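You operate a simulated robot arm through the tools that you are given. There is no shell and no other tool. Be economical: measure what you need, move in short steps, check, and stop when the job is done.

You run a simulated robot arm. Do the job below in one go: nothing can be reset, and whatever is moved stays where it is left.

Task
Record three wood block knocks on the silver pad and put the block back.
Fine: the pad goes on the yellow square before REC; REC before the knocks, STOP after them; the take reads GOOD.

The check looks at the end state, three seconds after you hand in, the way a careful person would. Anything else that was tipped, shoved, dropped, spilled or broken makes it a failure.

Robot
A 7-joint arm with a two-finger parallel gripper, fixed in place. Base frame: the origin is at the foot of the arm, x ahead of it, y to its left, z up; the work surface is at about z = 0.73. Units: m, rad, N and s.
With the tool pointing down near the work surface it reaches from about 0.44 to 0.9 m from the base axis. Its first joint turns from -2.007 to 2.007 rad. Payload 3.91 kg.
The tool frame sits at the grasp point between the pads (the TCP): z along the fingers, y along the line on which they close. The tips reach 0.03 m beyond it. The gripper opens to 0.11 m. The fingers are 0.02 m wide and 0.01 m thick; the gripper's body (0.048 by 0.112 m) begins 0.055 m behind the TCP.
Orientation is that of the tool frame in the base frame, as a unit quaternion [x, y, z, w]. With the fingers straight down and closing along the base's y, the tool's x points along the base's -x, its y along +y and its z along -z.

Tools
- The arm moves only by the tool jog_arm. Its argument "motion" is a list of rows, each a list of 7 numbers: the shift along the tool's x, y, z in units of 200 mm (1.0 is 200 mm), then the turn, a rotation vector about the tool's x, y, z in units of 120 degrees (1.0 is 120 degrees), then the opening, from 0 (shut) to 1 (fully open). In form: [[x, y, z, wx, wy, wz, jaw], ...]. A call has 1 to 8 rows; each row is the pose to reach, as a shift and turn from the pose commanded when the call began, along the tool's axes at that moment. A call with a number of a shift or a turn outside -1 to 1 is refused whole. Rows are played at 5 a second. More than 0.05 m and 0.15 rad between two rows, or a gripper value outside its range, and nothing of the call is played. A pose out of reach is approached as far as the arm can. The call stops where the force on the tool passes 40 N (or 10 N more than at its start, if that is more) or the arm is blocked; 0.2 s more then pass. Each finger travels about 0.153 m/s and halts on what it meets, pressing with about 28 N; the grip force reading is that of the motor and also rises with nothing between the fingers. The clock runs only during rows and for 0.2 s after the last one: add rows that repeat a pose to give the fingers time. It gives the time, the measured TCP pose, the force on the tool (base axes), the opening and the grip force at its end, in the units of the frame above (readings bear some noise).
- Cameras (640 x 400 px; columns grow to the right, rows downward): "scene" is fixed at [0.0503, 0.5006, 1.5104]; the picture's right is [-0.37, -0.93, 0.00], its down [-0.62, 0.25, -0.75] and it looks along [0.69, -0.28, -0.67] (base axes); focal length 315 px, centre (320, 200). "wrist" rides on the gripper at [-0.036, 0, -0.057] in the tool frame; the picture's right is [0.00, -1.00, 0.00], its down [0.97, 0.00, -0.24] and it looks along [0.24, 0.00, 0.97] (tool axes); focal length 218 px, centre (320, 200). There is no depth. A picture from a camera that has moved, and an enlarged one, comes with that camera's place and axes in the base frame and with its lens. The place of the scene camera against the robot may be out by one fixed shift of up to 0.018 m in any direction.
- capture(camera): a new picture of that camera. It takes no simulated time.
- lift_body(by): slides the trunk up (or, below 0, down) by that many m; the arm rides with it, the base frame stays. It gives what a move gives, with no picture.
- enlarge(camera, box): a new picture of the part [left, top, right, bottom] of that camera's present view, enlarged. It takes no simulated time.
- finish_job(): hands the job in; it is judged then, once.

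Work in short steps. Places have to be worked out from the pictures, the camera data and where the tool is seen: move nearer, look again, correct. Check each grasp and each placing, and mend what went wrong. You have 120 turns and 68 pictures in all, those below and enlarged ones among them. Open the gripper and draw the arm clear of the work before you hand the job in, unless the task says otherwise; then end with one line.

The tools are called after ">>>" by a JSON object that holds its "fn" and its "kwargs". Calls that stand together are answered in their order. jog_arm: Moves the arm, as the interface text tells. Its arguments: {"type":"object","properties":{"motion":{"type":"array","items":{"type":"array","items":{"type":"number"}}}},"required":["motion"]} The other tools are called the same way: lift_body (by) slides the trunk up or down; capture (camera) takes a picture; enlarge (camera, box) takes an enlarged picture of a part of a camera's view; finish_job () hands the job in.

At the start:

```text
t: 0.0
tcp_pos: [0.6413, 0.1798, 1.1298]
orientation: [0.0, 1.0, 0.001, 0.0]
wrist_force: [-1.0, 0.0, -0.6]
finger_gap: 0.1098
gripper_force: 0.0
trunk travel left (down, up): [-0.725, 0.265]
```

scene: 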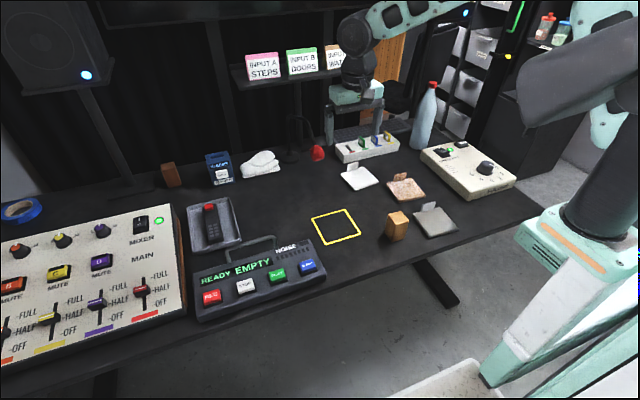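
wrist: 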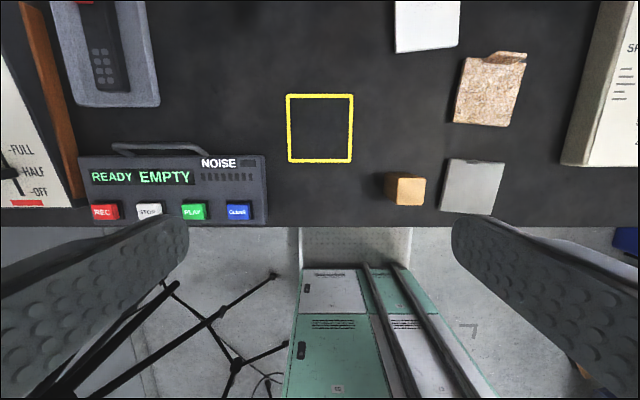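

I'll start with closer looks at the devices to understand the setup.

>>> {"fn": "enlarge", "kwargs": {"camera": "scene", "box": [0, 190, 200, 370]}}

>>> {"fn": "enlarge", "kwargs": {"camera": "scene", "box": [230, 30, 410, 180]}}

>>> {"fn": "enlarge", "kwargs": {"camera": "scene", "box": [330, 110, 530, 250]}}

>>> {"fn": "enlarge", "kwargs": {"camera": "scene", "box": [150, 130, 350, 320]}}

```text
2.22 times, centred on (100, 280) of scene
camera zoom: at [0.0503, 0.5006, 1.5104], right [-0.37, -0.93, 0.0], down [-0.62, 0.25, -0.75], along [0.69, -0.28, -0.67], focal length 701 px, centre (809, 22)
```

zoom: 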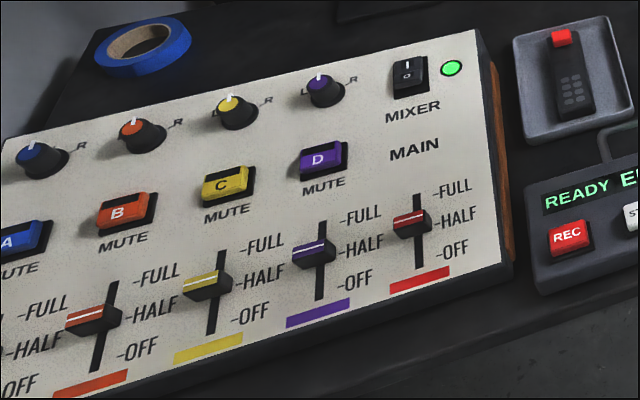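

```text
2.67 times, centred on (320, 105) of scene
camera zoom: at [0.0503, 0.5006, 1.5104], right [-0.37, -0.93, 0.0], down [-0.62, 0.25, -0.75], along [0.69, -0.28, -0.67], focal length 841 px, centre (320, 453)
```

zoom: 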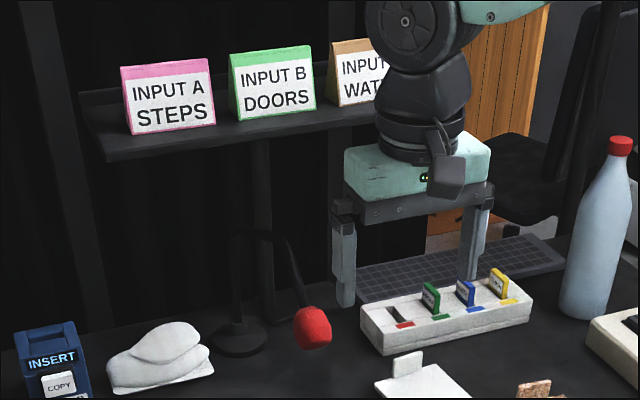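

```text
2.86 times, centred on (430, 180) of scene
camera zoom: at [0.0503, 0.5006, 1.5104], right [-0.37, -0.93, 0.0], down [-0.62, 0.25, -0.75], along [0.69, -0.28, -0.67], focal length 901 px, centre (6, 257)
```

zoom: 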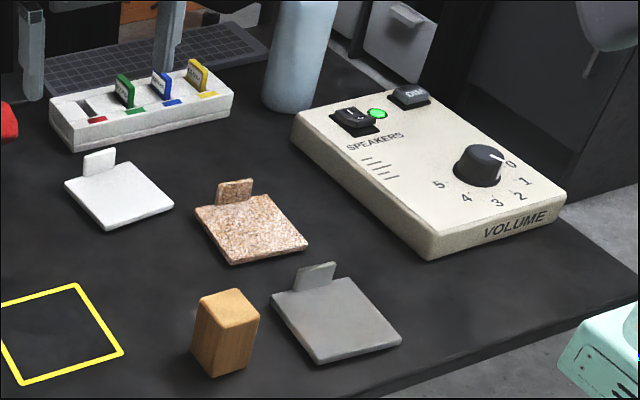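

```text
2.11 times, centred on (250, 225) of scene
camera zoom: at [0.0503, 0.5006, 1.5104], right [-0.37, -0.93, 0.0], down [-0.62, 0.25, -0.75], along [0.69, -0.28, -0.67], focal length 664 px, centre (467, 147)
```

zoom: 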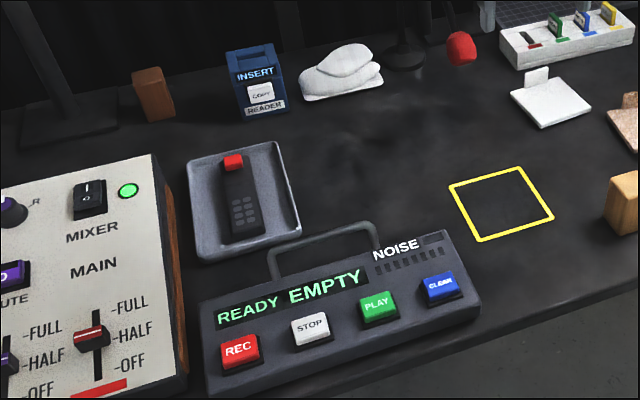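

Next, closer views from the wrist of the recorder and the pad area.

>>> {"fn": "enlarge", "kwargs": {"camera": "wrist", "box": [70, 130, 290, 260]}}

>>> {"fn": "enlarge", "kwargs": {"camera": "wrist", "box": [360, 30, 560, 230]}}

```text
2.91 times, centred on (180, 195) of wrist
camera zoom: at [0.6781, 0.1804, 1.1868], right [0.0, -1.0, 0.0], down [-0.97, 0.0, 0.24], along [-0.24, 0.0, -0.97], focal length 635 px, centre (727, 214)
```

zoom: 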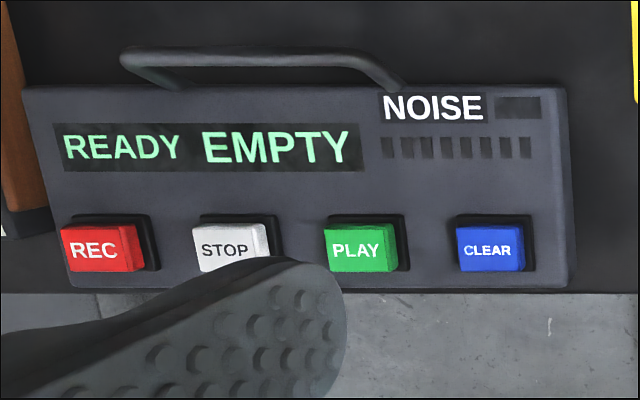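

```text
2.00 times, centred on (460, 130) of wrist
camera zoom: at [0.6781, 0.1804, 1.1868], right [0.0, -1.0, 0.0], down [-0.97, 0.0, 0.24], along [-0.24, 0.0, -0.97], focal length 436 px, centre (40, 340)
```

zoom: 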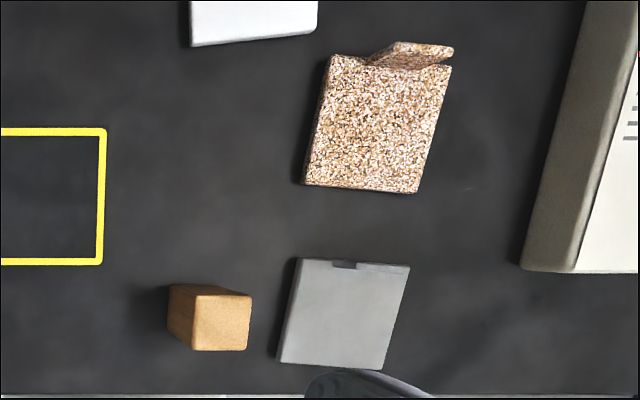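

The silver pad sits near (0.60, -0.14) with an upright tab on its far edge. I'll move over it for a closer look.

>>> {"fn": "jog_arm", "kwargs": {"motion": [[0, -0.2, 0.0, 0, 0, 0, 1], [0, -0.4, 0.05, 0, 0, 0, 1], [0, -0.6, 0.15, 0, 0, 0, 1], [0, -0.8, 0.25, 0, 0, 0, 1], [0, -1, 0.35, 0, 0, 0, 1]]}}

>>> {"fn": "jog_arm", "kwargs": {"motion": [[0, -0.2, 0.1, 0, 0, 0, 1], [0, -0.4, 0.2, 0, 0, 0, 1], [0, -0.55, 0.3, 0, 0, 0, 1], [0, -0.55, 0.3, 0, 0, 0, 1]]}}

>>> {"fn": "capture", "kwargs": {"camera": "wrist"}}

```text
t: 1.2
tcp_pos: [0.6419, -0.0225, 1.0598]
orientation: [0.0, 1.0, 0.0, 0.0]
wrist_force: [-0.8, 0.5, 0.1]
finger_gap: 0.1099
gripper_force: 0.1
trunk travel left (down, up): [-0.725, 0.265]
```

```text
t: 2.2
tcp_pos: [0.644, -0.1313, 0.9992]
orientation: [0.0, 1.0, 0.0, 0.0]
wrist_force: [-0.1, -1.1, 0.0]
finger_gap: 0.1102
gripper_force: 0.1
trunk travel left (down, up): [-0.725, 0.265]
```

```text
59 pictures are left
camera wrist: at [0.6792, -0.1291, 1.0559], right [0.0, -1.0, 0.0], down [-0.97, 0.0, 0.24], along [-0.24, 0.0, -0.97], focal length 218 px, centre (320, 200)
```

wrist: 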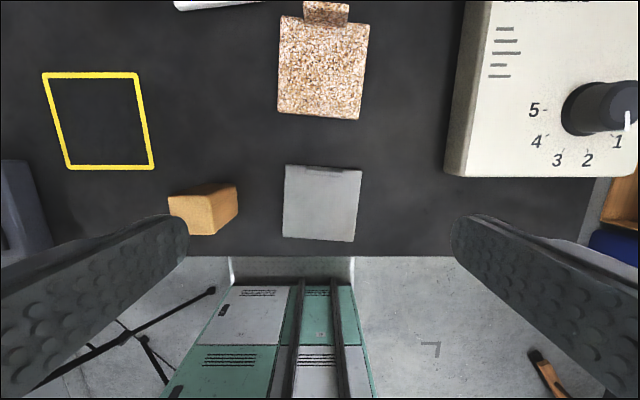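

The pad is about 0.11 m square at (0.606, -0.13), yaw about -3.5°. I need to see its tab.

>>> {"fn": "enlarge", "kwargs": {"camera": "wrist", "box": [260, 140, 380, 260]}}

>>> {"fn": "enlarge", "kwargs": {"camera": "scene", "box": [375, 180, 475, 250]}}

```text
3.33 times, centred on (320, 200) of wrist
camera zoom: at [0.6792, -0.1291, 1.0559], right [0.0, -1.0, 0.0], down [-0.97, 0.0, 0.24], along [-0.24, 0.0, -0.97], focal length 728 px, centre (320, 200)
```

zoom: 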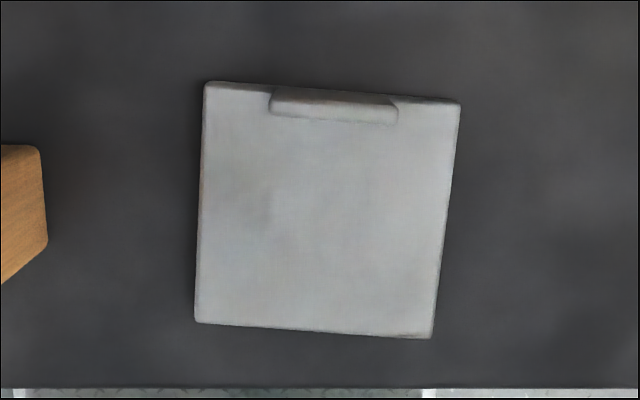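

```text
5.71 times, centred on (425, 215) of scene
camera zoom: at [0.0503, 0.5006, 1.5104], right [-0.37, -0.93, 0.0], down [-0.62, 0.25, -0.75], along [0.69, -0.28, -0.67], focal length 1802 px, centre (-280, 114)
```

zoom: 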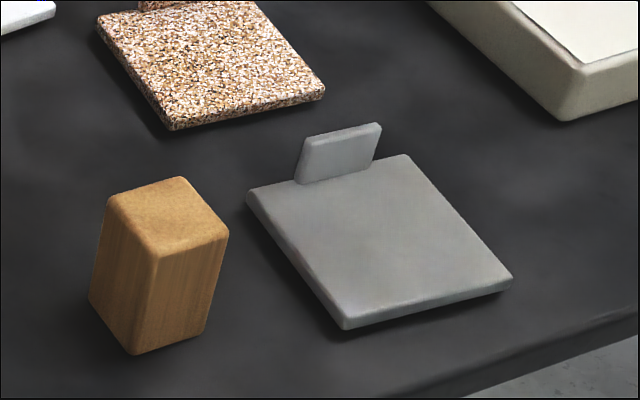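

The tab is about 0.05 wide, ~7 mm thick, ~0.04 tall at around (0.645, -0.134). I'll rotate the gripper about 93.5° so the fingers close across the tab.

>>> {"fn": "jog_arm", "kwargs": {"motion": [[0, 0, 0, 0, 0, 0.07, 1], [0, 0, 0, 0, 0, 0.14, 1], [0, 0, 0, 0, 0, 0.21, 1], [0, 0, 0, 0, 0, 0.28, 1], [0, 0, 0, 0, 0, 0.35, 1], [0, 0, 0, 0, 0, 0.42, 1], [0, 0, 0, 0, 0, 0.49, 1], [0, 0, 0, 0, 0, 0.56, 1]]}}

>>> {"fn": "jog_arm", "kwargs": {"motion": [[0, 0, 0.1, 0, 0, 0.07, 1], [0, 0, 0.2, 0, 0, 0.14, 1], [0, 0, 0.3, 0, 0, 0.21, 1], [0, 0, 0.35, 0, 0, 0.219, 1], [0, 0, 0.35, 0, 0, 0.219, 1]]}}

>>> {"fn": "capture", "kwargs": {"camera": "wrist"}}

```text
t: 4.0
tcp_pos: [0.642, -0.1309, 1.0001]
orientation: [0.556, 0.831, 0.0, -0.002]
wrist_force: [0.9, 0.5, -0.1]
finger_gap: 0.11
gripper_force: 0.0
trunk travel left (down, up): [-0.725, 0.265]
```

```text
t: 5.2
tcp_pos: [0.6412, -0.1305, 0.9304]
orientation: [0.728, 0.685, -0.001, 0.0]
wrist_force: [0.4, -0.2, 0.5]
finger_gap: 0.11
gripper_force: 0.2
trunk travel left (down, up): [-0.725, 0.265]
```

```text
56 pictures are left
camera wrist: at [0.6395, -0.1652, 0.987], right [-1.0, 0.06, 0.0], down [0.06, 0.97, 0.24], along [0.01, 0.24, -0.97], focal length 218 px, centre (320, 200)
```

wrist: 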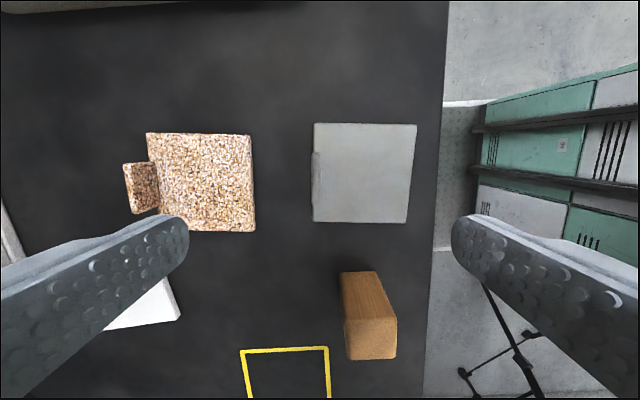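

Alignment looks right; the tab centre is about (0.644, -0.135). Shift slightly and descend.

>>> {"fn": "jog_arm", "kwargs": {"motion": [[-0.022, 0.015, 0.15, 0, 0, 0, 1], [-0.022, 0.015, 0.3, 0, 0, 0, 1], [-0.022, 0.015, 0.45, 0, 0, 0, 1], [-0.022, 0.015, 0.58, 0, 0, 0, 1], [-0.022, 0.015, 0.67, 0, 0, 0, 1], [-0.022, 0.015, 0.72, 0, 0, 0, 1], [-0.022, 0.015, 0.72, 0, 0, 0, 1]]}}

>>> {"fn": "capture", "kwargs": {"camera": "wrist"}}

>>> {"fn": "enlarge", "kwargs": {"camera": "scene", "box": [365, 150, 485, 250]}}

```text
t: 6.8
tcp_pos: [0.6452, -0.1365, 0.7857]
orientation: [0.729, 0.685, 0.001, -0.001]
wrist_force: [1.1, -0.5, -0.4]
finger_gap: 0.1102
gripper_force: 0.1
trunk travel left (down, up): [-0.725, 0.265]
```

```text
55 pictures are left
camera wrist: at [0.6433, -0.1707, 0.8423], right [-1.0, 0.06, 0.0], down [0.06, 0.97, 0.24], along [0.01, 0.24, -0.97], focal length 218 px, centre (320, 200)
```

wrist: 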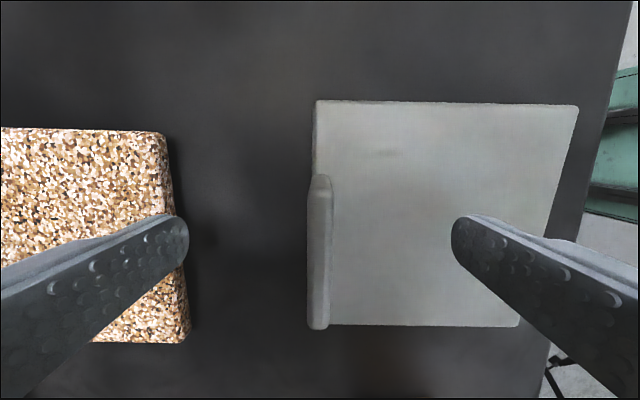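

```text
4.00 times, centred on (425, 200) of scene
camera zoom: at [0.0503, 0.5006, 1.5104], right [-0.37, -0.93, 0.0], down [-0.62, 0.25, -0.75], along [0.69, -0.28, -0.67], focal length 1261 px, centre (-100, 200)
```

zoom: 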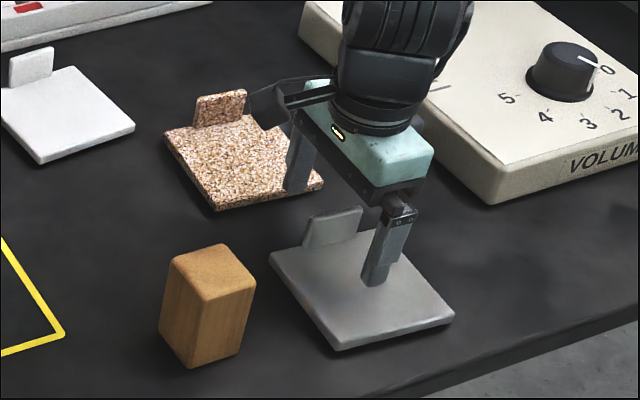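

The tab lies between the fingers, centred. Close on it.

>>> {"fn": "jog_arm", "kwargs": {"motion": [[0, 0, 0, 0, 0, 0, 0.3], [0, 0, 0, 0, 0, 0, 0], [0, 0, 0, 0, 0, 0, 0], [0, 0, 0, 0, 0, 0, 0]]}}

>>> {"fn": "jog_arm", "kwargs": {"motion": [[0, 0, -0.03, 0, 0, 0, 0], [0, 0, -0.07, 0, 0, 0, 0], [0, 0, -0.1, 0, 0, 0, 0], [0, 0, -0.1, 0, 0, 0, 0]]}}

>>> {"fn": "enlarge", "kwargs": {"camera": "scene", "box": [365, 150, 485, 250]}}

```text
t: 7.8
tcp_pos: [0.645, -0.137, 0.7852]
orientation: [0.729, 0.685, 0.0, -0.001]
wrist_force: [0.9, 1.2, -0.3]
finger_gap: 0.0078
gripper_force: 27.8
trunk travel left (down, up): [-0.725, 0.265]
```

```text
t: 8.8
tcp_pos: [0.6433, -0.1369, 0.8048]
orientation: [0.729, 0.685, 0.0, -0.001]
wrist_force: [-0.6, 0.9, -3.9]
finger_gap: 0.0079
gripper_force: 27.7
trunk travel left (down, up): [-0.725, 0.265]
```

```text
4.00 times, centred on (425, 200) of scene
camera zoom: at [0.0503, 0.5006, 1.5104], right [-0.37, -0.93, 0.0], down [-0.62, 0.25, -0.75], along [0.69, -0.28, -0.67], focal length 1261 px, centre (-100, 200)
```

zoom: 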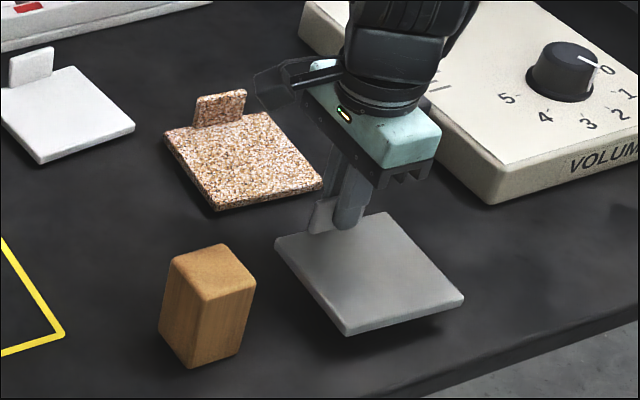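

The pad lifts level (about 0.4 kg). Raise it above block height and carry it toward the yellow square, centre estimated (0.7105, 0.181).

>>> {"fn": "jog_arm", "kwargs": {"motion": [[0, 0, -0.2, 0, 0, 0, 0], [0, 0, -0.4, 0, 0, 0, 0], [0, 0, -0.5, 0, 0, 0, 0], [0.2, 0.06, -0.5, 0, 0, 0, 0], [0.4, 0.12, -0.5, 0, 0, 0, 0], [0.6, 0.18, -0.5, 0, 0, 0, 0], [0.8, 0.24, -0.5, 0, 0, 0, 0], [0.8, 0.24, -0.5, 0, 0, 0, 0]]}}

>>> {"fn": "jog_arm", "kwargs": {"motion": [[0.2, 0.06, 0, 0, 0, -0.01, 0], [0.4, 0.12, 0, 0, 0, -0.02, 0], [0.6, 0.18, 0, 0, 0, -0.029, 0], [0.8, 0.24, 0, 0, 0, -0.029, 0], [0.8, 0.24, 0, 0, 0, -0.029, 0], [0.8, 0.24, 0, 0, 0, -0.029, 0]]}}

>>> {"fn": "capture", "kwargs": {"camera": "wrist"}}

>>> {"fn": "capture", "kwargs": {"camera": "scene"}}

```text
t: 10.6
tcp_pos: [0.7021, 0.0235, 0.9058]
orientation: [0.729, 0.685, 0.0, -0.001]
wrist_force: [-0.4, 0.2, -3.5]
finger_gap: 0.008
gripper_force: 28.1
trunk travel left (down, up): [-0.725, 0.265]
```

```text
t: 12.0
tcp_pos: [0.7588, 0.1748, 0.9073]
orientation: [0.707, 0.707, -0.001, -0.001]
wrist_force: [-0.8, 0.7, -3.0]
finger_gap: 0.0079
gripper_force: 27.8
trunk travel left (down, up): [-0.725, 0.265]
```

```text
52 pictures are left
camera wrist: at [0.7596, 0.1417, 0.964], right [-1.0, 0.0, 0.0], down [0.0, 0.97, 0.24], along [0.0, 0.24, -0.97], focal length 218 px, centre (320, 200)
```

wrist: 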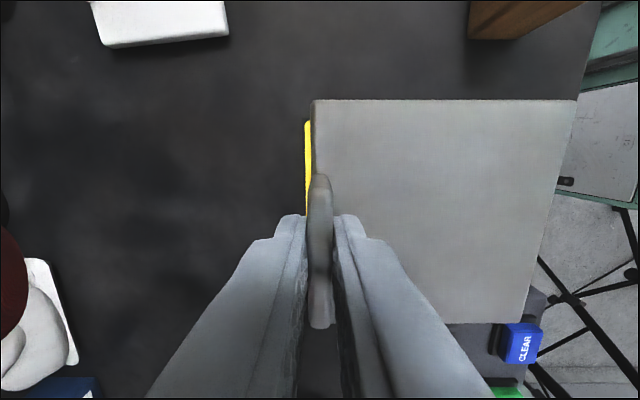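

```text
51 pictures are left
```

scene: 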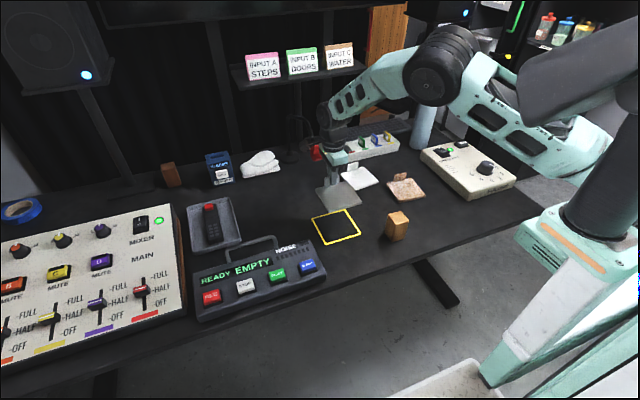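

The yellow far edge matches my estimate. Small correction (+2 mm x, +4 mm y) and lower the pad to just above its resting height.

>>> {"fn": "jog_arm", "kwargs": {"motion": [[0.02, 0.01, 0.15, 0, 0, 0, 0], [0.02, 0.01, 0.3, 0, 0, 0, 0], [0.02, 0.01, 0.42, 0, 0, 0, 0], [0.02, 0.01, 0.52, 0, 0, 0, 0], [0.02, 0.01, 0.57, 0, 0, 0, 0], [0.02, 0.01, 0.57, 0, 0, 0, 0]]}}

>>> {"fn": "capture", "kwargs": {"camera": "wrist"}}

>>> {"fn": "enlarge", "kwargs": {"camera": "scene", "box": [280, 170, 400, 260]}}

```text
t: 13.4
tcp_pos: [0.762, 0.1819, 0.792]
orientation: [0.707, 0.707, 0.001, 0.0]
wrist_force: [0.0, -0.2, -3.7]
finger_gap: 0.0078
gripper_force: 28.5
trunk travel left (down, up): [-0.725, 0.265]
```

```text
50 pictures are left
camera wrist: at [0.7618, 0.148, 0.8488], right [-1.0, 0.0, 0.0], down [0.0, 0.97, 0.24], along [0.0, 0.24, -0.97], focal length 218 px, centre (320, 200)
```

wrist: 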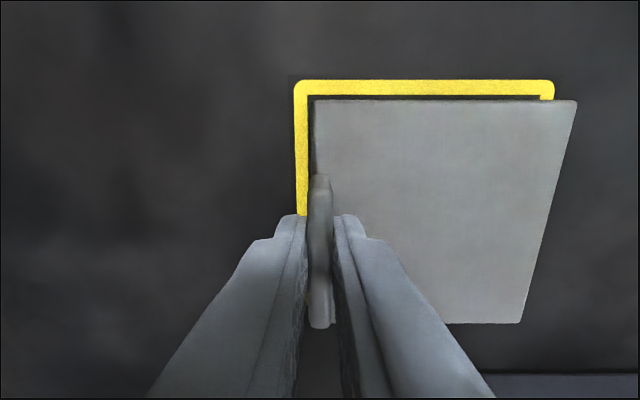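

```text
4.44 times, centred on (340, 215) of scene
camera zoom: at [0.0503, 0.5006, 1.5104], right [-0.37, -0.93, 0.0], down [-0.62, 0.25, -0.75], along [0.69, -0.28, -0.67], focal length 1401 px, centre (231, 133)
```

zoom: 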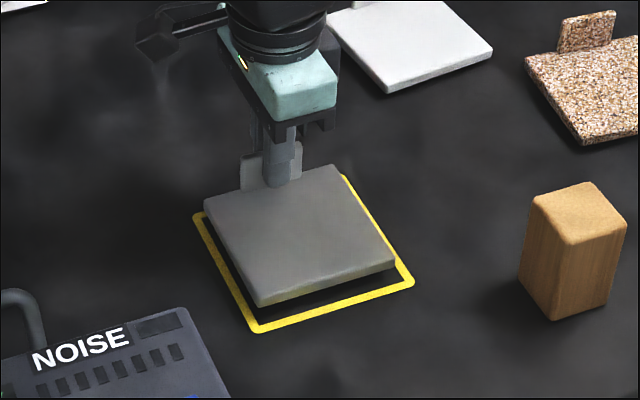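

Pad is centred within about 2 mm of the square. Lower the final ~7 mm with a 2 mm y trim.

>>> {"fn": "jog_arm", "kwargs": {"motion": [[-0.01, 0, 0.015, 0, 0, 0, 0], [-0.01, 0, 0.03, 0, 0, 0, 0], [-0.01, 0, 0.036, 0, 0, 0, 0], [-0.01, 0, 0.036, 0, 0, 0, 0]]}}

```text
t: 14.4
tcp_pos: [0.7614, 0.1802, 0.7849]
orientation: [0.707, 0.707, 0.001, -0.001]
wrist_force: [-2.2, -1.2, 4.5]
finger_gap: 0.0078
gripper_force: 28.1
trunk travel left (down, up): [-0.725, 0.265]
```

Contact reached. Release and rise.

>>> {"fn": "jog_arm", "kwargs": {"motion": [[0, 0, 0, 0, 0, 0, 0.4], [0, 0, 0, 0, 0, 0, 0.6], [0, 0, 0, 0, 0, 0, 0.6], [0, 0, -0.2, 0, 0, 0, 0.6], [0, 0, -0.4, 0, 0, 0, 0.6], [0, 0, -0.6, 0, 0, 0, 0.6], [0, 0, -0.8, 0, 0, 0, 0.6], [0, 0, -0.8, 0, 0, 0, 0.6]]}}

>>> {"fn": "capture", "kwargs": {"camera": "wrist"}}

>>> {"fn": "enlarge", "kwargs": {"camera": "scene", "box": [180, 130, 420, 320]}}

```text
t: 16.2
tcp_pos: [0.7615, 0.1805, 0.9451]
orientation: [0.707, 0.707, 0.0, 0.0]
wrist_force: [-0.6, -0.4, -0.2]
finger_gap: 0.0661
gripper_force: 0.1
trunk travel left (down, up): [-0.725, 0.265]
```

```text
48 pictures are left
camera wrist: at [0.7616, 0.1459, 1.0011], right [-1.0, 0.0, 0.0], down [0.0, 0.97, 0.24], along [0.0, 0.24, -0.97], focal length 218 px, centre (320, 200)
```

wrist: 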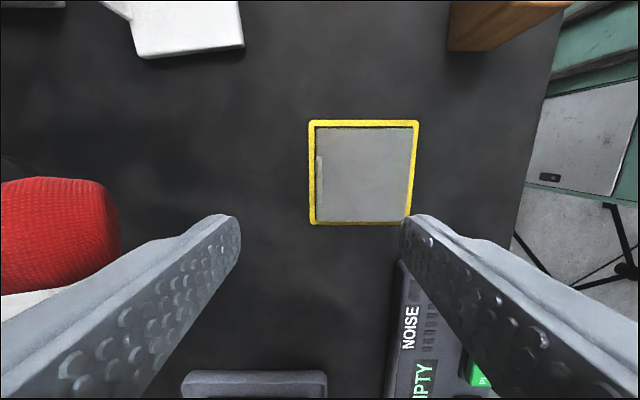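

```text
2.11 times, centred on (300, 225) of scene
camera zoom: at [0.0503, 0.5006, 1.5104], right [-0.37, -0.93, 0.0], down [-0.62, 0.25, -0.75], along [0.69, -0.28, -0.67], focal length 664 px, centre (362, 147)
```

zoom: 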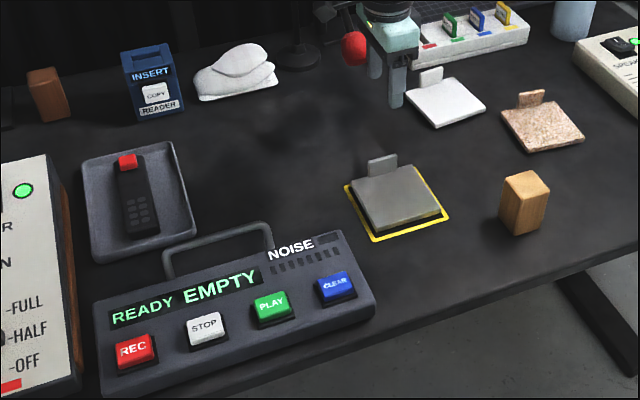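

Pad sits inside the yellow square on all sides. Now move over the wood block for a look.

>>> {"fn": "jog_arm", "kwargs": {"motion": [[-0.16, -0.14, 0, 0, 0, 0, 0.8], [-0.32, -0.28, 0, 0, 0, 0, 1], [-0.48, -0.42, 0, 0, 0, 0, 1], [-0.64, -0.56, 0, 0, 0, 0, 1], [-0.8, -0.7, 0, 0, 0, 0, 1], [-0.9, -0.8, 0, 0, 0, 0, 1], [-0.9, -0.8, 0, 0, 0, 0, 1]]}}

>>> {"fn": "capture", "kwargs": {"camera": "wrist"}}

```text
t: 17.8
tcp_pos: [0.6021, 0.0003, 0.9431]
orientation: [0.708, 0.707, 0.0, -0.001]
wrist_force: [0.5, -0.2, 0.5]
finger_gap: 0.1099
gripper_force: 0.1
trunk travel left (down, up): [-0.725, 0.265]
```

```text
46 pictures are left
camera wrist: at [0.601, -0.0338, 0.9998], right [-1.0, 0.0, 0.0], down [0.0, 0.97, 0.24], along [0.0, 0.24, -0.97], focal length 218 px, centre (320, 200)
```

wrist: 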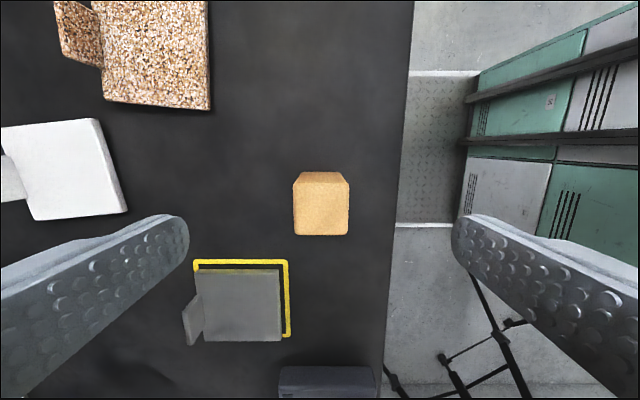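

The block is 0.05 square, ~0.08 tall, centred at (0.600, 0.023), yaw ≈ 0. Align and descend to TCP z≈0.795.

>>> {"fn": "jog_arm", "kwargs": {"motion": [[0.11, -0.005, 0.1, 0, 0, 0, 1], [0.11, -0.005, 0.3, 0, 0, 0, 1], [0.11, -0.005, 0.45, 0, 0, 0, 1], [0.11, -0.005, 0.6, 0, 0, 0, 1], [0.11, -0.005, 0.7, 0, 0, 0, 1], [0.11, -0.005, 0.745, 0, 0, 0, 1], [0.11, -0.005, 0.745, 0, 0, 0, 1]]}}

>>> {"fn": "capture", "kwargs": {"camera": "wrist"}}

```text
t: 19.4
tcp_pos: [0.6009, 0.0224, 0.7964]
orientation: [0.707, 0.707, 0.0, -0.001]
wrist_force: [-0.5, 0.2, 0.2]
finger_gap: 0.1099
gripper_force: 0.1
trunk travel left (down, up): [-0.725, 0.265]
```

```text
45 pictures are left
camera wrist: at [0.6009, -0.0118, 0.8529], right [-1.0, 0.0, 0.0], down [0.0, 0.97, 0.24], along [0.0, 0.24, -0.97], focal length 218 px, centre (320, 200)
```

wrist: 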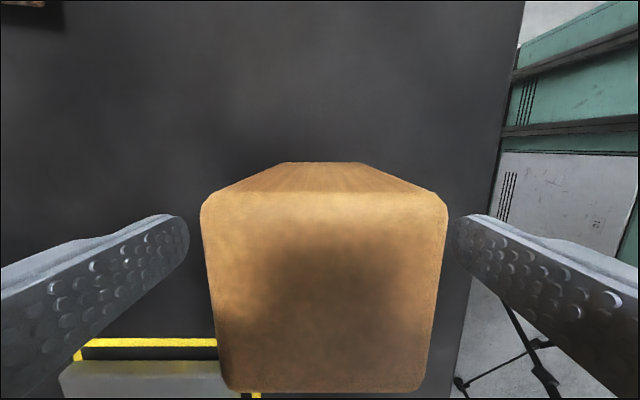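

Fingers straddle the block evenly. Close and lift 10 cm.

>>> {"fn": "jog_arm", "kwargs": {"motion": [[0, 0, 0, 0, 0, 0, 0.5], [0, 0, 0, 0, 0, 0, 0.2], [0, 0, 0, 0, 0, 0, 0.2], [0, 0, 0, 0, 0, 0, 0.2]]}}

>>> {"fn": "jog_arm", "kwargs": {"motion": [[0, 0, -0.1, 0, 0, 0, 0.2], [0, 0, -0.3, 0, 0, 0, 0.2], [0, 0, -0.5, 0, 0, 0, 0.2], [0, 0, -0.75, 0, 0, 0, 0.2], [0, 0, -1.0, 0, 0, 0, 0.2], [0, 0, -1.0, 0, 0, 0, 0.2]]}}

>>> {"fn": "capture", "kwargs": {"camera": "scene"}}

```text
t: 20.4
tcp_pos: [0.5992, 0.0232, 0.797]
orientation: [0.707, 0.708, -0.001, 0.0]
wrist_force: [-0.2, 0.3, -0.3]
finger_gap: 0.0494
gripper_force: 28.5
trunk travel left (down, up): [-0.725, 0.265]
```

```text
t: 21.8
tcp_pos: [0.6031, 0.0211, 0.9965]
orientation: [0.707, 0.707, 0.0, -0.001]
wrist_force: [0.0, 0.4, -2.0]
finger_gap: 0.0492
gripper_force: 28.3
trunk travel left (down, up): [-0.725, 0.265]
```

```text
44 pictures are left
```

scene: 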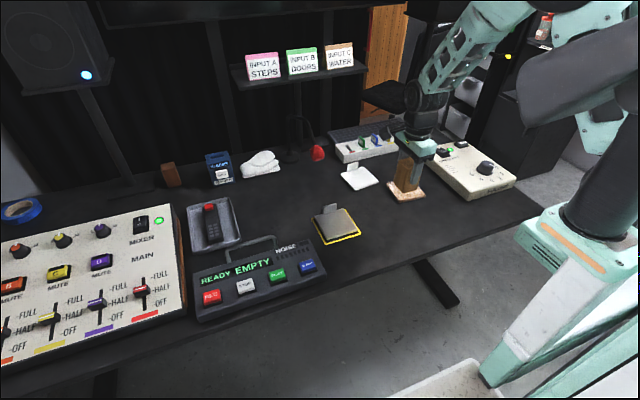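

Block held. Carry it toward REC, estimated (0.553, 0.605, top z≈0.78).

>>> {"fn": "jog_arm", "kwargs": {"motion": [[0.1, 0, 0, 0, 0, 0, 0.2], [0.3, -0.02, 0, 0, 0, 0, 0.2], [0.5, -0.04, 0, 0, 0, 0, 0.2], [0.7, -0.06, 0, 0, 0, 0, 0.2], [0.9, -0.08, 0, 0, 0, 0, 0.2], [1.0, -0.1, 0, 0, 0, 0, 0.2]]}}

>>> {"fn": "jog_arm", "kwargs": {"motion": [[0.2, -0.02, 0, 0, 0, 0, 0.2], [0.4, -0.04, 0, 0, 0, 0, 0.2], [0.6, -0.06, 0, 0, 0, 0, 0.2], [0.8, -0.08, 0, 0, 0, 0, 0.2], [1.0, -0.1, 0, 0, 0, 0, 0.2]]}}

>>> {"fn": "jog_arm", "kwargs": {"motion": [[0.2, -0.007, 0, 0, 0, 0, 0.2], [0.4, -0.014, 0, 0, 0, 0, 0.2], [0.6, -0.021, 0, 0, 0, 0, 0.2], [0.8, -0.03, 0, 0, 0, 0, 0.2], [0.91, -0.035, 0, 0, 0, 0, 0.2], [0.91, -0.035, 0, 0, 0, 0, 0.2]]}}

>>> {"fn": "capture", "kwargs": {"camera": "scene"}}

>>> {"fn": "capture", "kwargs": {"camera": "wrist"}}

```text
t: 23.2
tcp_pos: [0.581, 0.2248, 0.9964]
orientation: [0.707, 0.708, 0.001, -0.001]
wrist_force: [0.2, 0.8, -0.4]
finger_gap: 0.0497
gripper_force: 27.9
trunk travel left (down, up): [-0.725, 0.265]
```

```text
t: 24.4
tcp_pos: [0.5595, 0.4247, 0.9983]
orientation: [0.707, 0.707, -0.001, 0.0]
wrist_force: [1.0, 0.0, -1.0]
finger_gap: 0.0497
gripper_force: 27.6
trunk travel left (down, up): [-0.725, 0.265]
```

```text
t: 25.8
tcp_pos: [0.5278, 0.5336, 0.9899]
orientation: [0.707, 0.707, 0.0, 0.001]
wrist_force: [0.5, -0.3, -1.6]
finger_gap: 0.0496
gripper_force: 27.4
out of reach, approached as far as the arm can: row 3, 4, 5, 6
trunk travel left (down, up): [-0.725, 0.265]
```

```text
43 pictures are left
```

scene: 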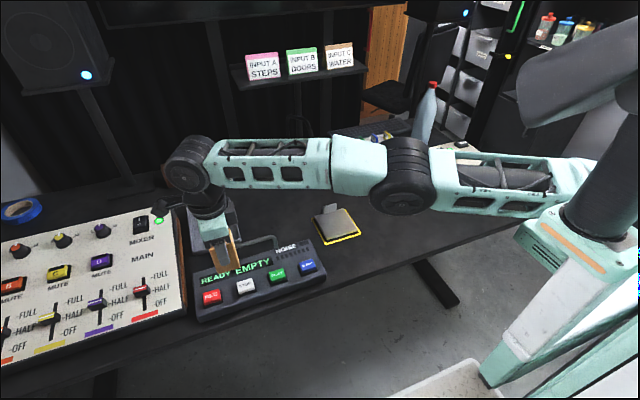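

```text
42 pictures are left
camera wrist: at [0.528, 0.4992, 1.0476], right [-1.0, 0.0, 0.0], down [0.0, 0.97, 0.24], along [0.0, 0.24, -0.97], focal length 218 px, centre (320, 200)
```

wrist: 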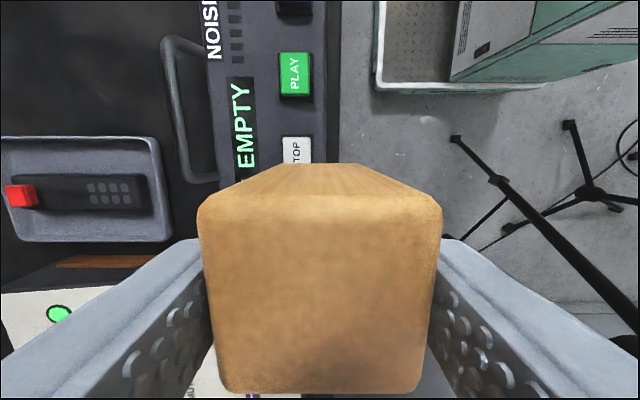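

Out of reach at this wrist angle (likely the last joint near its limit). Turn the tool back 90° counter-clockwise in place.

>>> {"fn": "jog_arm", "kwargs": {"motion": [[0, 0, 0, 0, 0, -0.07, 0.2], [0, 0, 0, 0, 0, -0.14, 0.2], [0, 0, 0, 0, 0, -0.21, 0.2], [0, 0, 0, 0, 0, -0.28, 0.2], [0, 0, 0, 0, 0, -0.35, 0.2], [0, 0, 0, 0, 0, -0.42, 0.2], [0, 0, 0, 0, 0, -0.49, 0.2], [0, 0, 0, 0, 0, -0.56, 0.2]]}}

>>> {"fn": "jog_arm", "kwargs": {"motion": [[0, 0, 0, 0, 0, -0.07, 0.2], [0, 0, 0, 0, 0, -0.14, 0.2], [0, 0, 0, 0, 0, -0.19, 0.2], [0, 0, 0, 0, 0, -0.19, 0.2], [0, 0, 0, 0, 0, -0.19, 0.2]]}}

>>> {"fn": "capture", "kwargs": {"camera": "wrist"}}

```text
t: 27.6
tcp_pos: [0.528, 0.5341, 0.9909]
orientation: [0.197, 0.98, 0.0, 0.0]
wrist_force: [0.3, 0.4, -2.0]
finger_gap: 0.0495
gripper_force: 27.8
trunk travel left (down, up): [-0.725, 0.265]
```

```text
t: 28.8
tcp_pos: [0.528, 0.5327, 0.9905]
orientation: [0.0, 1.0, 0.0, 0.0]
wrist_force: [0.0, -0.5, -0.7]
finger_gap: 0.0494
gripper_force: 27.7
trunk travel left (down, up): [-0.725, 0.265]
```

```text
41 pictures are left
camera wrist: at [0.5645, 0.5354, 1.048], right [0.0, -1.0, 0.0], down [-0.97, 0.0, 0.24], along [-0.24, 0.0, -0.97], focal length 218 px, centre (320, 200)
```

wrist: 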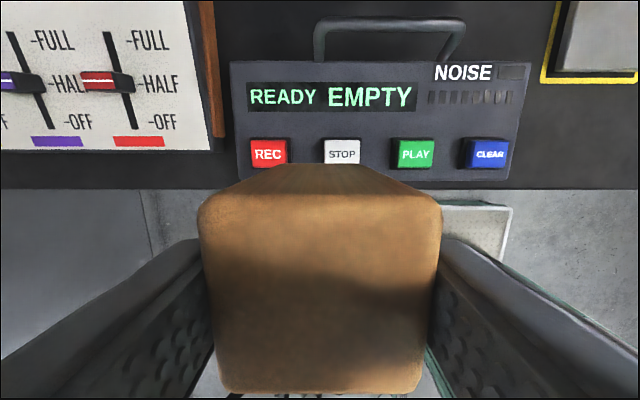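

Good view of buttons and display now: REC at about (0.556, 0.598). Shift over it.

>>> {"fn": "jog_arm", "kwargs": {"motion": [[-0.07, 0.16, 0, 0, 0, 0, 0.2], [-0.14, 0.322, 0, 0, 0, 0, 0.2], [-0.14, 0.322, 0.2, 0, 0, 0, 0.2], [-0.14, 0.322, 0.4, 0, 0, 0, 0.2], [-0.14, 0.322, 0.4, 0, 0, 0, 0.2]]}}

>>> {"fn": "capture", "kwargs": {"camera": "wrist"}}

>>> {"fn": "enlarge", "kwargs": {"camera": "scene", "box": [150, 200, 350, 330]}}

```text
t: 30.0
tcp_pos: [0.5178, 0.5373, 0.9316]
orientation: [-0.001, 1.0, 0.001, 0.0]
wrist_force: [0.5, -0.2, -1.1]
finger_gap: 0.0496
gripper_force: 28.2
out of reach, approached as far as the arm can: row 1, 2, 3, 4, 5
trunk travel left (down, up): [-0.725, 0.265]
```

```text
40 pictures are left
camera wrist: at [0.5542, 0.5384, 0.9891], right [0.0, -1.0, 0.0], down [-0.97, 0.0, 0.24], along [-0.24, 0.0, -0.97], focal length 218 px, centre (320, 200)
```

wrist: 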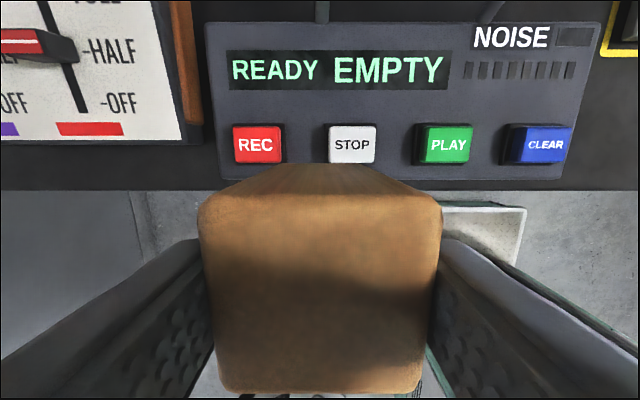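

```text
3.08 times, centred on (250, 265) of scene
camera zoom: at [0.0503, 0.5006, 1.5104], right [-0.37, -0.93, 0.0], down [-0.62, 0.25, -0.75], along [0.69, -0.28, -0.67], focal length 970 px, centre (535, 0)
```

zoom: 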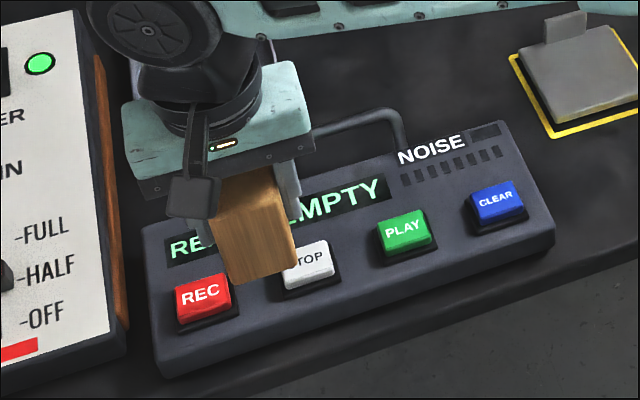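

REC is beyond reach with the arm nearly straight; the shoulder is too high. I'll back off, raise the tool, then lower the trunk so the arm reaches further.

>>> {"fn": "jog_arm", "kwargs": {"motion": [[0, -0.15, -0.15, 0, 0, 0, 0.2], [0, -0.3, -0.3, 0, 0, 0, 0.2], [0, -0.45, -0.45, 0, 0, 0, 0.2], [0, -0.6, -0.6, 0, 0, 0, 0.2], [0, -0.75, -0.75, 0, 0, 0, 0.2], [0, -0.9, -0.9, 0, 0, 0, 0.2], [0, -0.9, -1.0, 0, 0, 0, 0.2], [0, -0.9, -1.0, 0, 0, 0, 0.2]]}}

```text
t: 31.8
tcp_pos: [0.5198, 0.3571, 1.1313]
orientation: [0.0, 1.0, 0.0, 0.0]
wrist_force: [0.5, -0.8, -2.2]
finger_gap: 0.0494
gripper_force: 27.7
trunk travel left (down, up): [-0.725, 0.265]
```

>>> {"fn": "lift_body", "kwargs": {"by": -0.18}}

>>> {"fn": "jog_arm", "kwargs": {"motion": [[0, 0.2, 0, 0, 0, 0, 0.2], [0, 0.4, 0, 0, 0, 0, 0.2], [-0.05, 0.6, 0, 0, 0, 0, 0.2], [-0.1, 0.8, 0, 0, 0, 0, 0.2], [-0.14, 0.95, 0, 0, 0, 0, 0.2], [-0.14, 0.95, 0, 0, 0, 0, 0.2]]}}

>>> {"fn": "capture", "kwargs": {"camera": "scene"}}

```text
t: 33.8
tcp_pos: [0.5196, 0.3568, 0.9522]
orientation: [0.0, 1.0, 0.002, 0.0]
wrist_force: [-1.1, 0.9, -2.2]
finger_gap: 0.0495
gripper_force: 28.2
trunk travel left (down, up): [-0.545, 0.445]
```

```text
t: 35.2
tcp_pos: [0.5293, 0.5092, 0.9449]
orientation: [-0.001, 1.0, 0.0, -0.001]
wrist_force: [-0.4, 0.6, -1.6]
finger_gap: 0.0498
gripper_force: 27.1
out of reach, approached as far as the arm can: row 4, 5, 6
trunk travel left (down, up): [-0.545, 0.445]
```

```text
38 pictures are left
```

scene: 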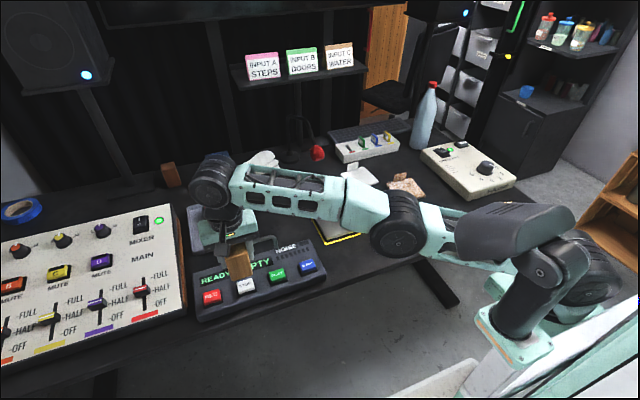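

Still short, and lowering did not help; the arm seems stuck in a twisted posture (first joint barely turned). I'll fold in, turn the tool 45° to the radial direction, and try again outward.

>>> {"fn": "jog_arm", "kwargs": {"motion": [[0.15, -0.11, 0, 0, 0, -0.06, 0.2], [0.3, -0.22, 0, 0, 0, -0.12, 0.2], [0.45, -0.33, 0, 0, 0, -0.18, 0.2], [0.6, -0.44, 0, 0, 0, -0.24, 0.2], [0.75, -0.55, 0, 0, 0, -0.3, 0.2], [0.9, -0.65, 0, 0, 0, -0.36, 0.2], [0.9, -0.65, 0, 0, 0, -0.375, 0.2]]}}

>>> {"fn": "capture", "kwargs": {"camera": "scene"}}

```text
t: 36.8
tcp_pos: [0.3513, 0.3782, 0.9453]
orientation: [-0.384, 0.924, 0.001, -0.001]
wrist_force: [0.7, 1.5, -0.8]
finger_gap: 0.0496
gripper_force: 28.3
trunk travel left (down, up): [-0.545, 0.445]
```

```text
37 pictures are left
```

scene: 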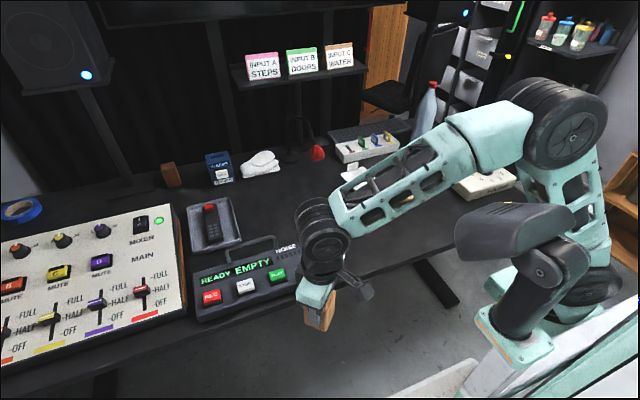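

Posture is better folded. Now go tangentially (+y), then outward to REC.

>>> {"fn": "jog_arm", "kwargs": {"motion": [[-0.14, 0.14, 0, 0, 0, 0, 0.2], [-0.28, 0.28, 0, 0, 0, 0, 0.2], [-0.424, 0.424, 0, 0, 0, 0, 0.2], [-0.6, 0.36, 0, 0, 0, 0, 0.2], [-0.77, 0.3, 0, 0, 0, 0, 0.2], [-0.94, 0.24, 0, 0, 0, 0, 0.2], [-0.94, 0.24, 0, 0, 0, 0, 0.2]]}}

>>> {"fn": "jog_arm", "kwargs": {"motion": [[-0.18, -0.06, 0, 0, 0, 0, 0.2], [-0.36, -0.12, 0, 0, 0, 0, 0.2], [-0.54, -0.19, 0, 0, 0, 0, 0.2], [-0.54, -0.19, 0, 0, 0, 0, 0.2]]}}

>>> {"fn": "capture", "kwargs": {"camera": "scene"}}

```text
t: 38.4
tcp_pos: [0.4514, 0.541, 0.9436]
orientation: [-0.383, 0.924, 0.0, -0.001]
wrist_force: [-0.6, 0.7, -1.6]
finger_gap: 0.0495
gripper_force: 28.3
trunk travel left (down, up): [-0.545, 0.445]
```

```text
t: 39.4
tcp_pos: [0.512, 0.5205, 0.9281]
orientation: [-0.382, 0.924, 0.0, 0.0]
wrist_force: [-0.2, -0.3, -1.0]
finger_gap: 0.0495
gripper_force: 28.3
out of reach, approached as far as the arm can: row 1, 2, 3, 4
trunk travel left (down, up): [-0.545, 0.445]
```

```text
36 pictures are left
```

scene: 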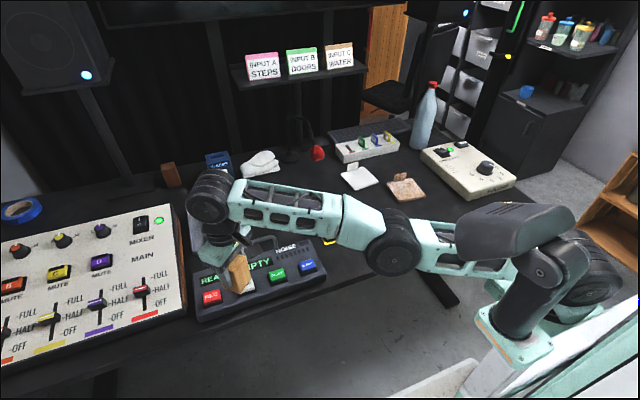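

The arm is straight with the tool vertical, so I'll tilt the tool ~25° outward to gain reach, and move over REC while tilting.

>>> {"fn": "jog_arm", "kwargs": {"motion": [[0, 0, 0, 0, -0.07, 0, 0.2], [0, 0, 0, 0, -0.14, 0, 0.2], [0, 0, 0, 0, -0.208, 0, 0.2], [-0.2, 0.06, 0.06, 0, -0.208, 0, 0.2], [-0.405, 0.118, 0.1, 0, -0.208, 0, 0.2], [-0.405, 0.118, 0.1, 0, -0.208, 0, 0.2]]}}

>>> {"fn": "enlarge", "kwargs": {"camera": "scene", "box": [150, 180, 350, 320]}}

```text
t: 40.8
tcp_pos: [0.5529, 0.5973, 0.911]
orientation: [-0.374, 0.902, 0.082, 0.198]
wrist_force: [-0.1, -0.8, -0.9]
finger_gap: 0.0496
gripper_force: 28.0
out of reach, approached as far as the arm can: row 1, 2, 3, 4, 5, 6
trunk travel left (down, up): [-0.545, 0.445]
```

```text
2.86 times, centred on (250, 250) of scene
camera zoom: at [0.0503, 0.5006, 1.5104], right [-0.37, -0.93, 0.0], down [-0.62, 0.25, -0.75], along [0.69, -0.28, -0.67], focal length 901 px, centre (520, 57)
```

zoom: 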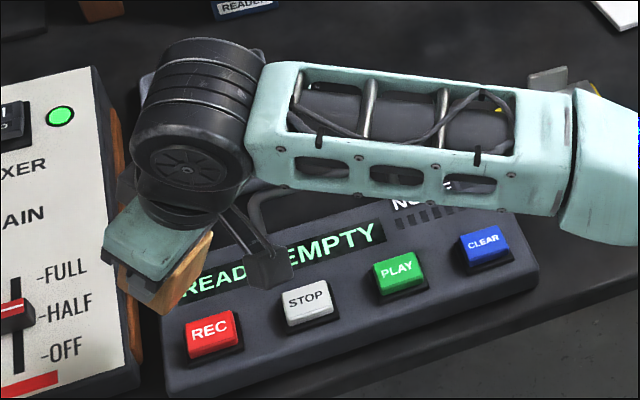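

Reached over REC with tilt. Check the wrist view.

>>> {"fn": "capture", "kwargs": {"camera": "wrist"}}

```text
34 pictures are left
camera wrist: at [0.5591, 0.6049, 0.9776], right [0.71, -0.71, 0.0], down [-0.69, -0.69, -0.19], along [0.13, 0.13, -0.98], focal length 218 px, centre (320, 200)
```

wrist: 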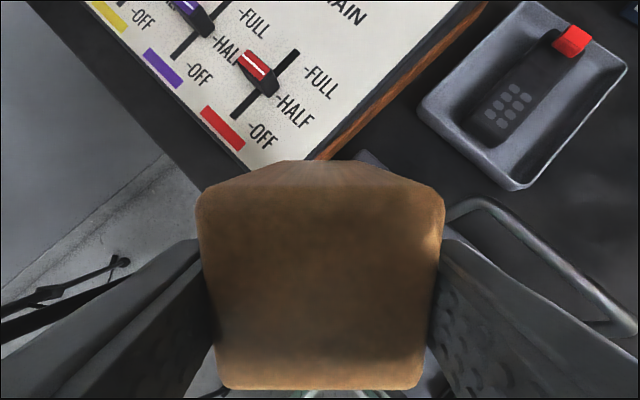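

Clear of the mixer by a few cm. Descend straight down about 5 cm to just above the REC key.

>>> {"fn": "jog_arm", "kwargs": {"motion": [[0.04, 0, 0.086, 0, 0, 0, 0.2], [0.075, 0, 0.16, 0, 0, 0, 0.2], [0.106, 0, 0.226, 0, 0, 0, 0.2], [0.106, 0, 0.226, 0, 0, 0, 0.2]]}}

>>> {"fn": "enlarge", "kwargs": {"camera": "scene", "box": [150, 200, 310, 320]}}

```text
t: 41.8
tcp_pos: [0.5556, 0.6036, 0.8619]
orientation: [-0.374, 0.902, 0.083, 0.199]
wrist_force: [0.7, -0.4, -1.3]
finger_gap: 0.0495
gripper_force: 28.2
out of reach, approached as far as the arm can: row 1, 2, 3, 4
trunk travel left (down, up): [-0.545, 0.445]
```

```text
3.33 times, centred on (230, 260) of scene
camera zoom: at [0.0503, 0.5006, 1.5104], right [-0.37, -0.93, 0.0], down [-0.62, 0.25, -0.75], along [0.69, -0.28, -0.67], focal length 1051 px, centre (620, 0)
```

zoom: 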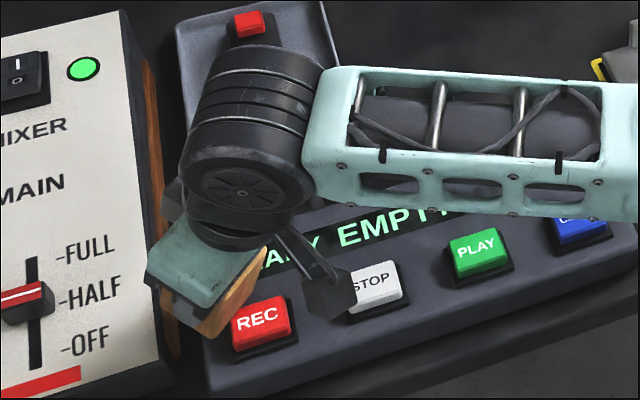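

I want a sharper view of the block's lower edge relative to REC before pressing.

>>> {"fn": "enlarge", "kwargs": {"camera": "scene", "box": [180, 255, 250, 310]}}

```text
7.27 times, centred on (215, 282) of scene
camera zoom: at [0.0503, 0.5006, 1.5104], right [-0.37, -0.93, 0.0], down [-0.62, 0.25, -0.75], along [0.69, -0.28, -0.67], focal length 2293 px, centre (1084, -400)
```

zoom: 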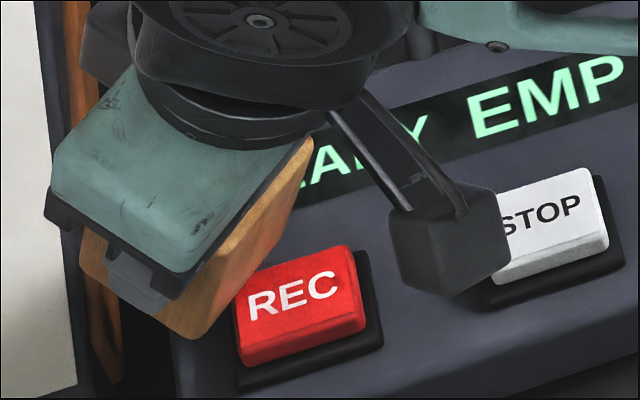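

The block's lower edge is about 1.5 cm too far left (+y) of REC's centre. Shift by (-0.005, -0.013) and go down ~8 mm.

>>> {"fn": "jog_arm", "kwargs": {"motion": [[0.03, -0.014, -0.013, 0, 0, 0, 0.2], [0.0575, -0.0285, -0.027, 0, 0, 0, 0.2], [0.066, -0.0285, -0.009, 0, 0, 0, 0.2], [0.0745, -0.0285, 0.009, 0, 0, 0, 0.2], [0.0745, -0.0285, 0.009, 0, 0, 0, 0.2]]}}

>>> {"fn": "enlarge", "kwargs": {"camera": "scene", "box": [180, 245, 280, 310]}}

```text
t: 43.0
tcp_pos: [0.5557, 0.6038, 0.8589]
orientation: [-0.374, 0.902, 0.082, 0.199]
wrist_force: [0.2, -1.0, -1.5]
finger_gap: 0.0496
gripper_force: 28.1
out of reach, approached as far as the arm can: row 1, 2, 3, 4, 5
trunk travel left (down, up): [-0.545, 0.445]
```

```text
6.15 times, centred on (230, 278) of scene
camera zoom: at [0.0503, 0.5006, 1.5104], right [-0.37, -0.93, 0.0], down [-0.62, 0.25, -0.75], along [0.69, -0.28, -0.67], focal length 1940 px, centre (874, -277)
```

zoom: 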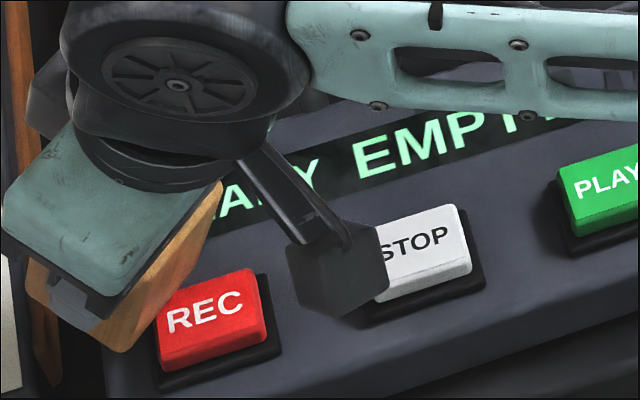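

The last shift didn't take effect (stretched posture). Back up and inward a bit to regain a well-conditioned pose.

>>> {"fn": "jog_arm", "kwargs": {"motion": [[0.05, -0.05, -0.1, 0, 0, 0, 0.2], [0.1, -0.1, -0.2, 0, 0, 0, 0.2], [0.15, -0.12, -0.25, 0, 0, 0, 0.2], [0.15, -0.12, -0.25, 0, 0, 0, 0.2]]}}

```text
t: 44.0
tcp_pos: [0.5594, 0.5978, 0.8915]
orientation: [-0.374, 0.902, 0.082, 0.199]
wrist_force: [0.2, -0.6, -1.4]
finger_gap: 0.0494
gripper_force: 27.5
out of reach, approached as far as the arm can: row 1, 2, 3, 4
trunk travel left (down, up): [-0.545, 0.445]
```

It seems stuck at a straight-elbow singularity. Retreat well inward, keeping the tilt, then re-approach to a slightly shorter reach.

>>> {"fn": "jog_arm", "kwargs": {"motion": [[0.2, 0, -0.13, 0, 0, 0, 0.2], [0.4, 0, -0.23, 0, 0, 0, 0.2], [0.6, 0, -0.33, 0, 0, 0, 0.2], [0.8, 0, -0.42, 0, 0, 0, 0.2], [0.8, 0, -0.42, 0, 0, 0, 0.2]]}}

```text
t: 45.2
tcp_pos: [0.4745, 0.6198, 0.9331]
orientation: [-0.374, 0.902, 0.083, 0.2]
wrist_force: [-0.7, 1.4, -0.8]
finger_gap: 0.0494
gripper_force: 28.0
out of reach, approached as far as the arm can: row 1, 2, 3, 4, 5
trunk travel left (down, up): [-0.545, 0.445]
```

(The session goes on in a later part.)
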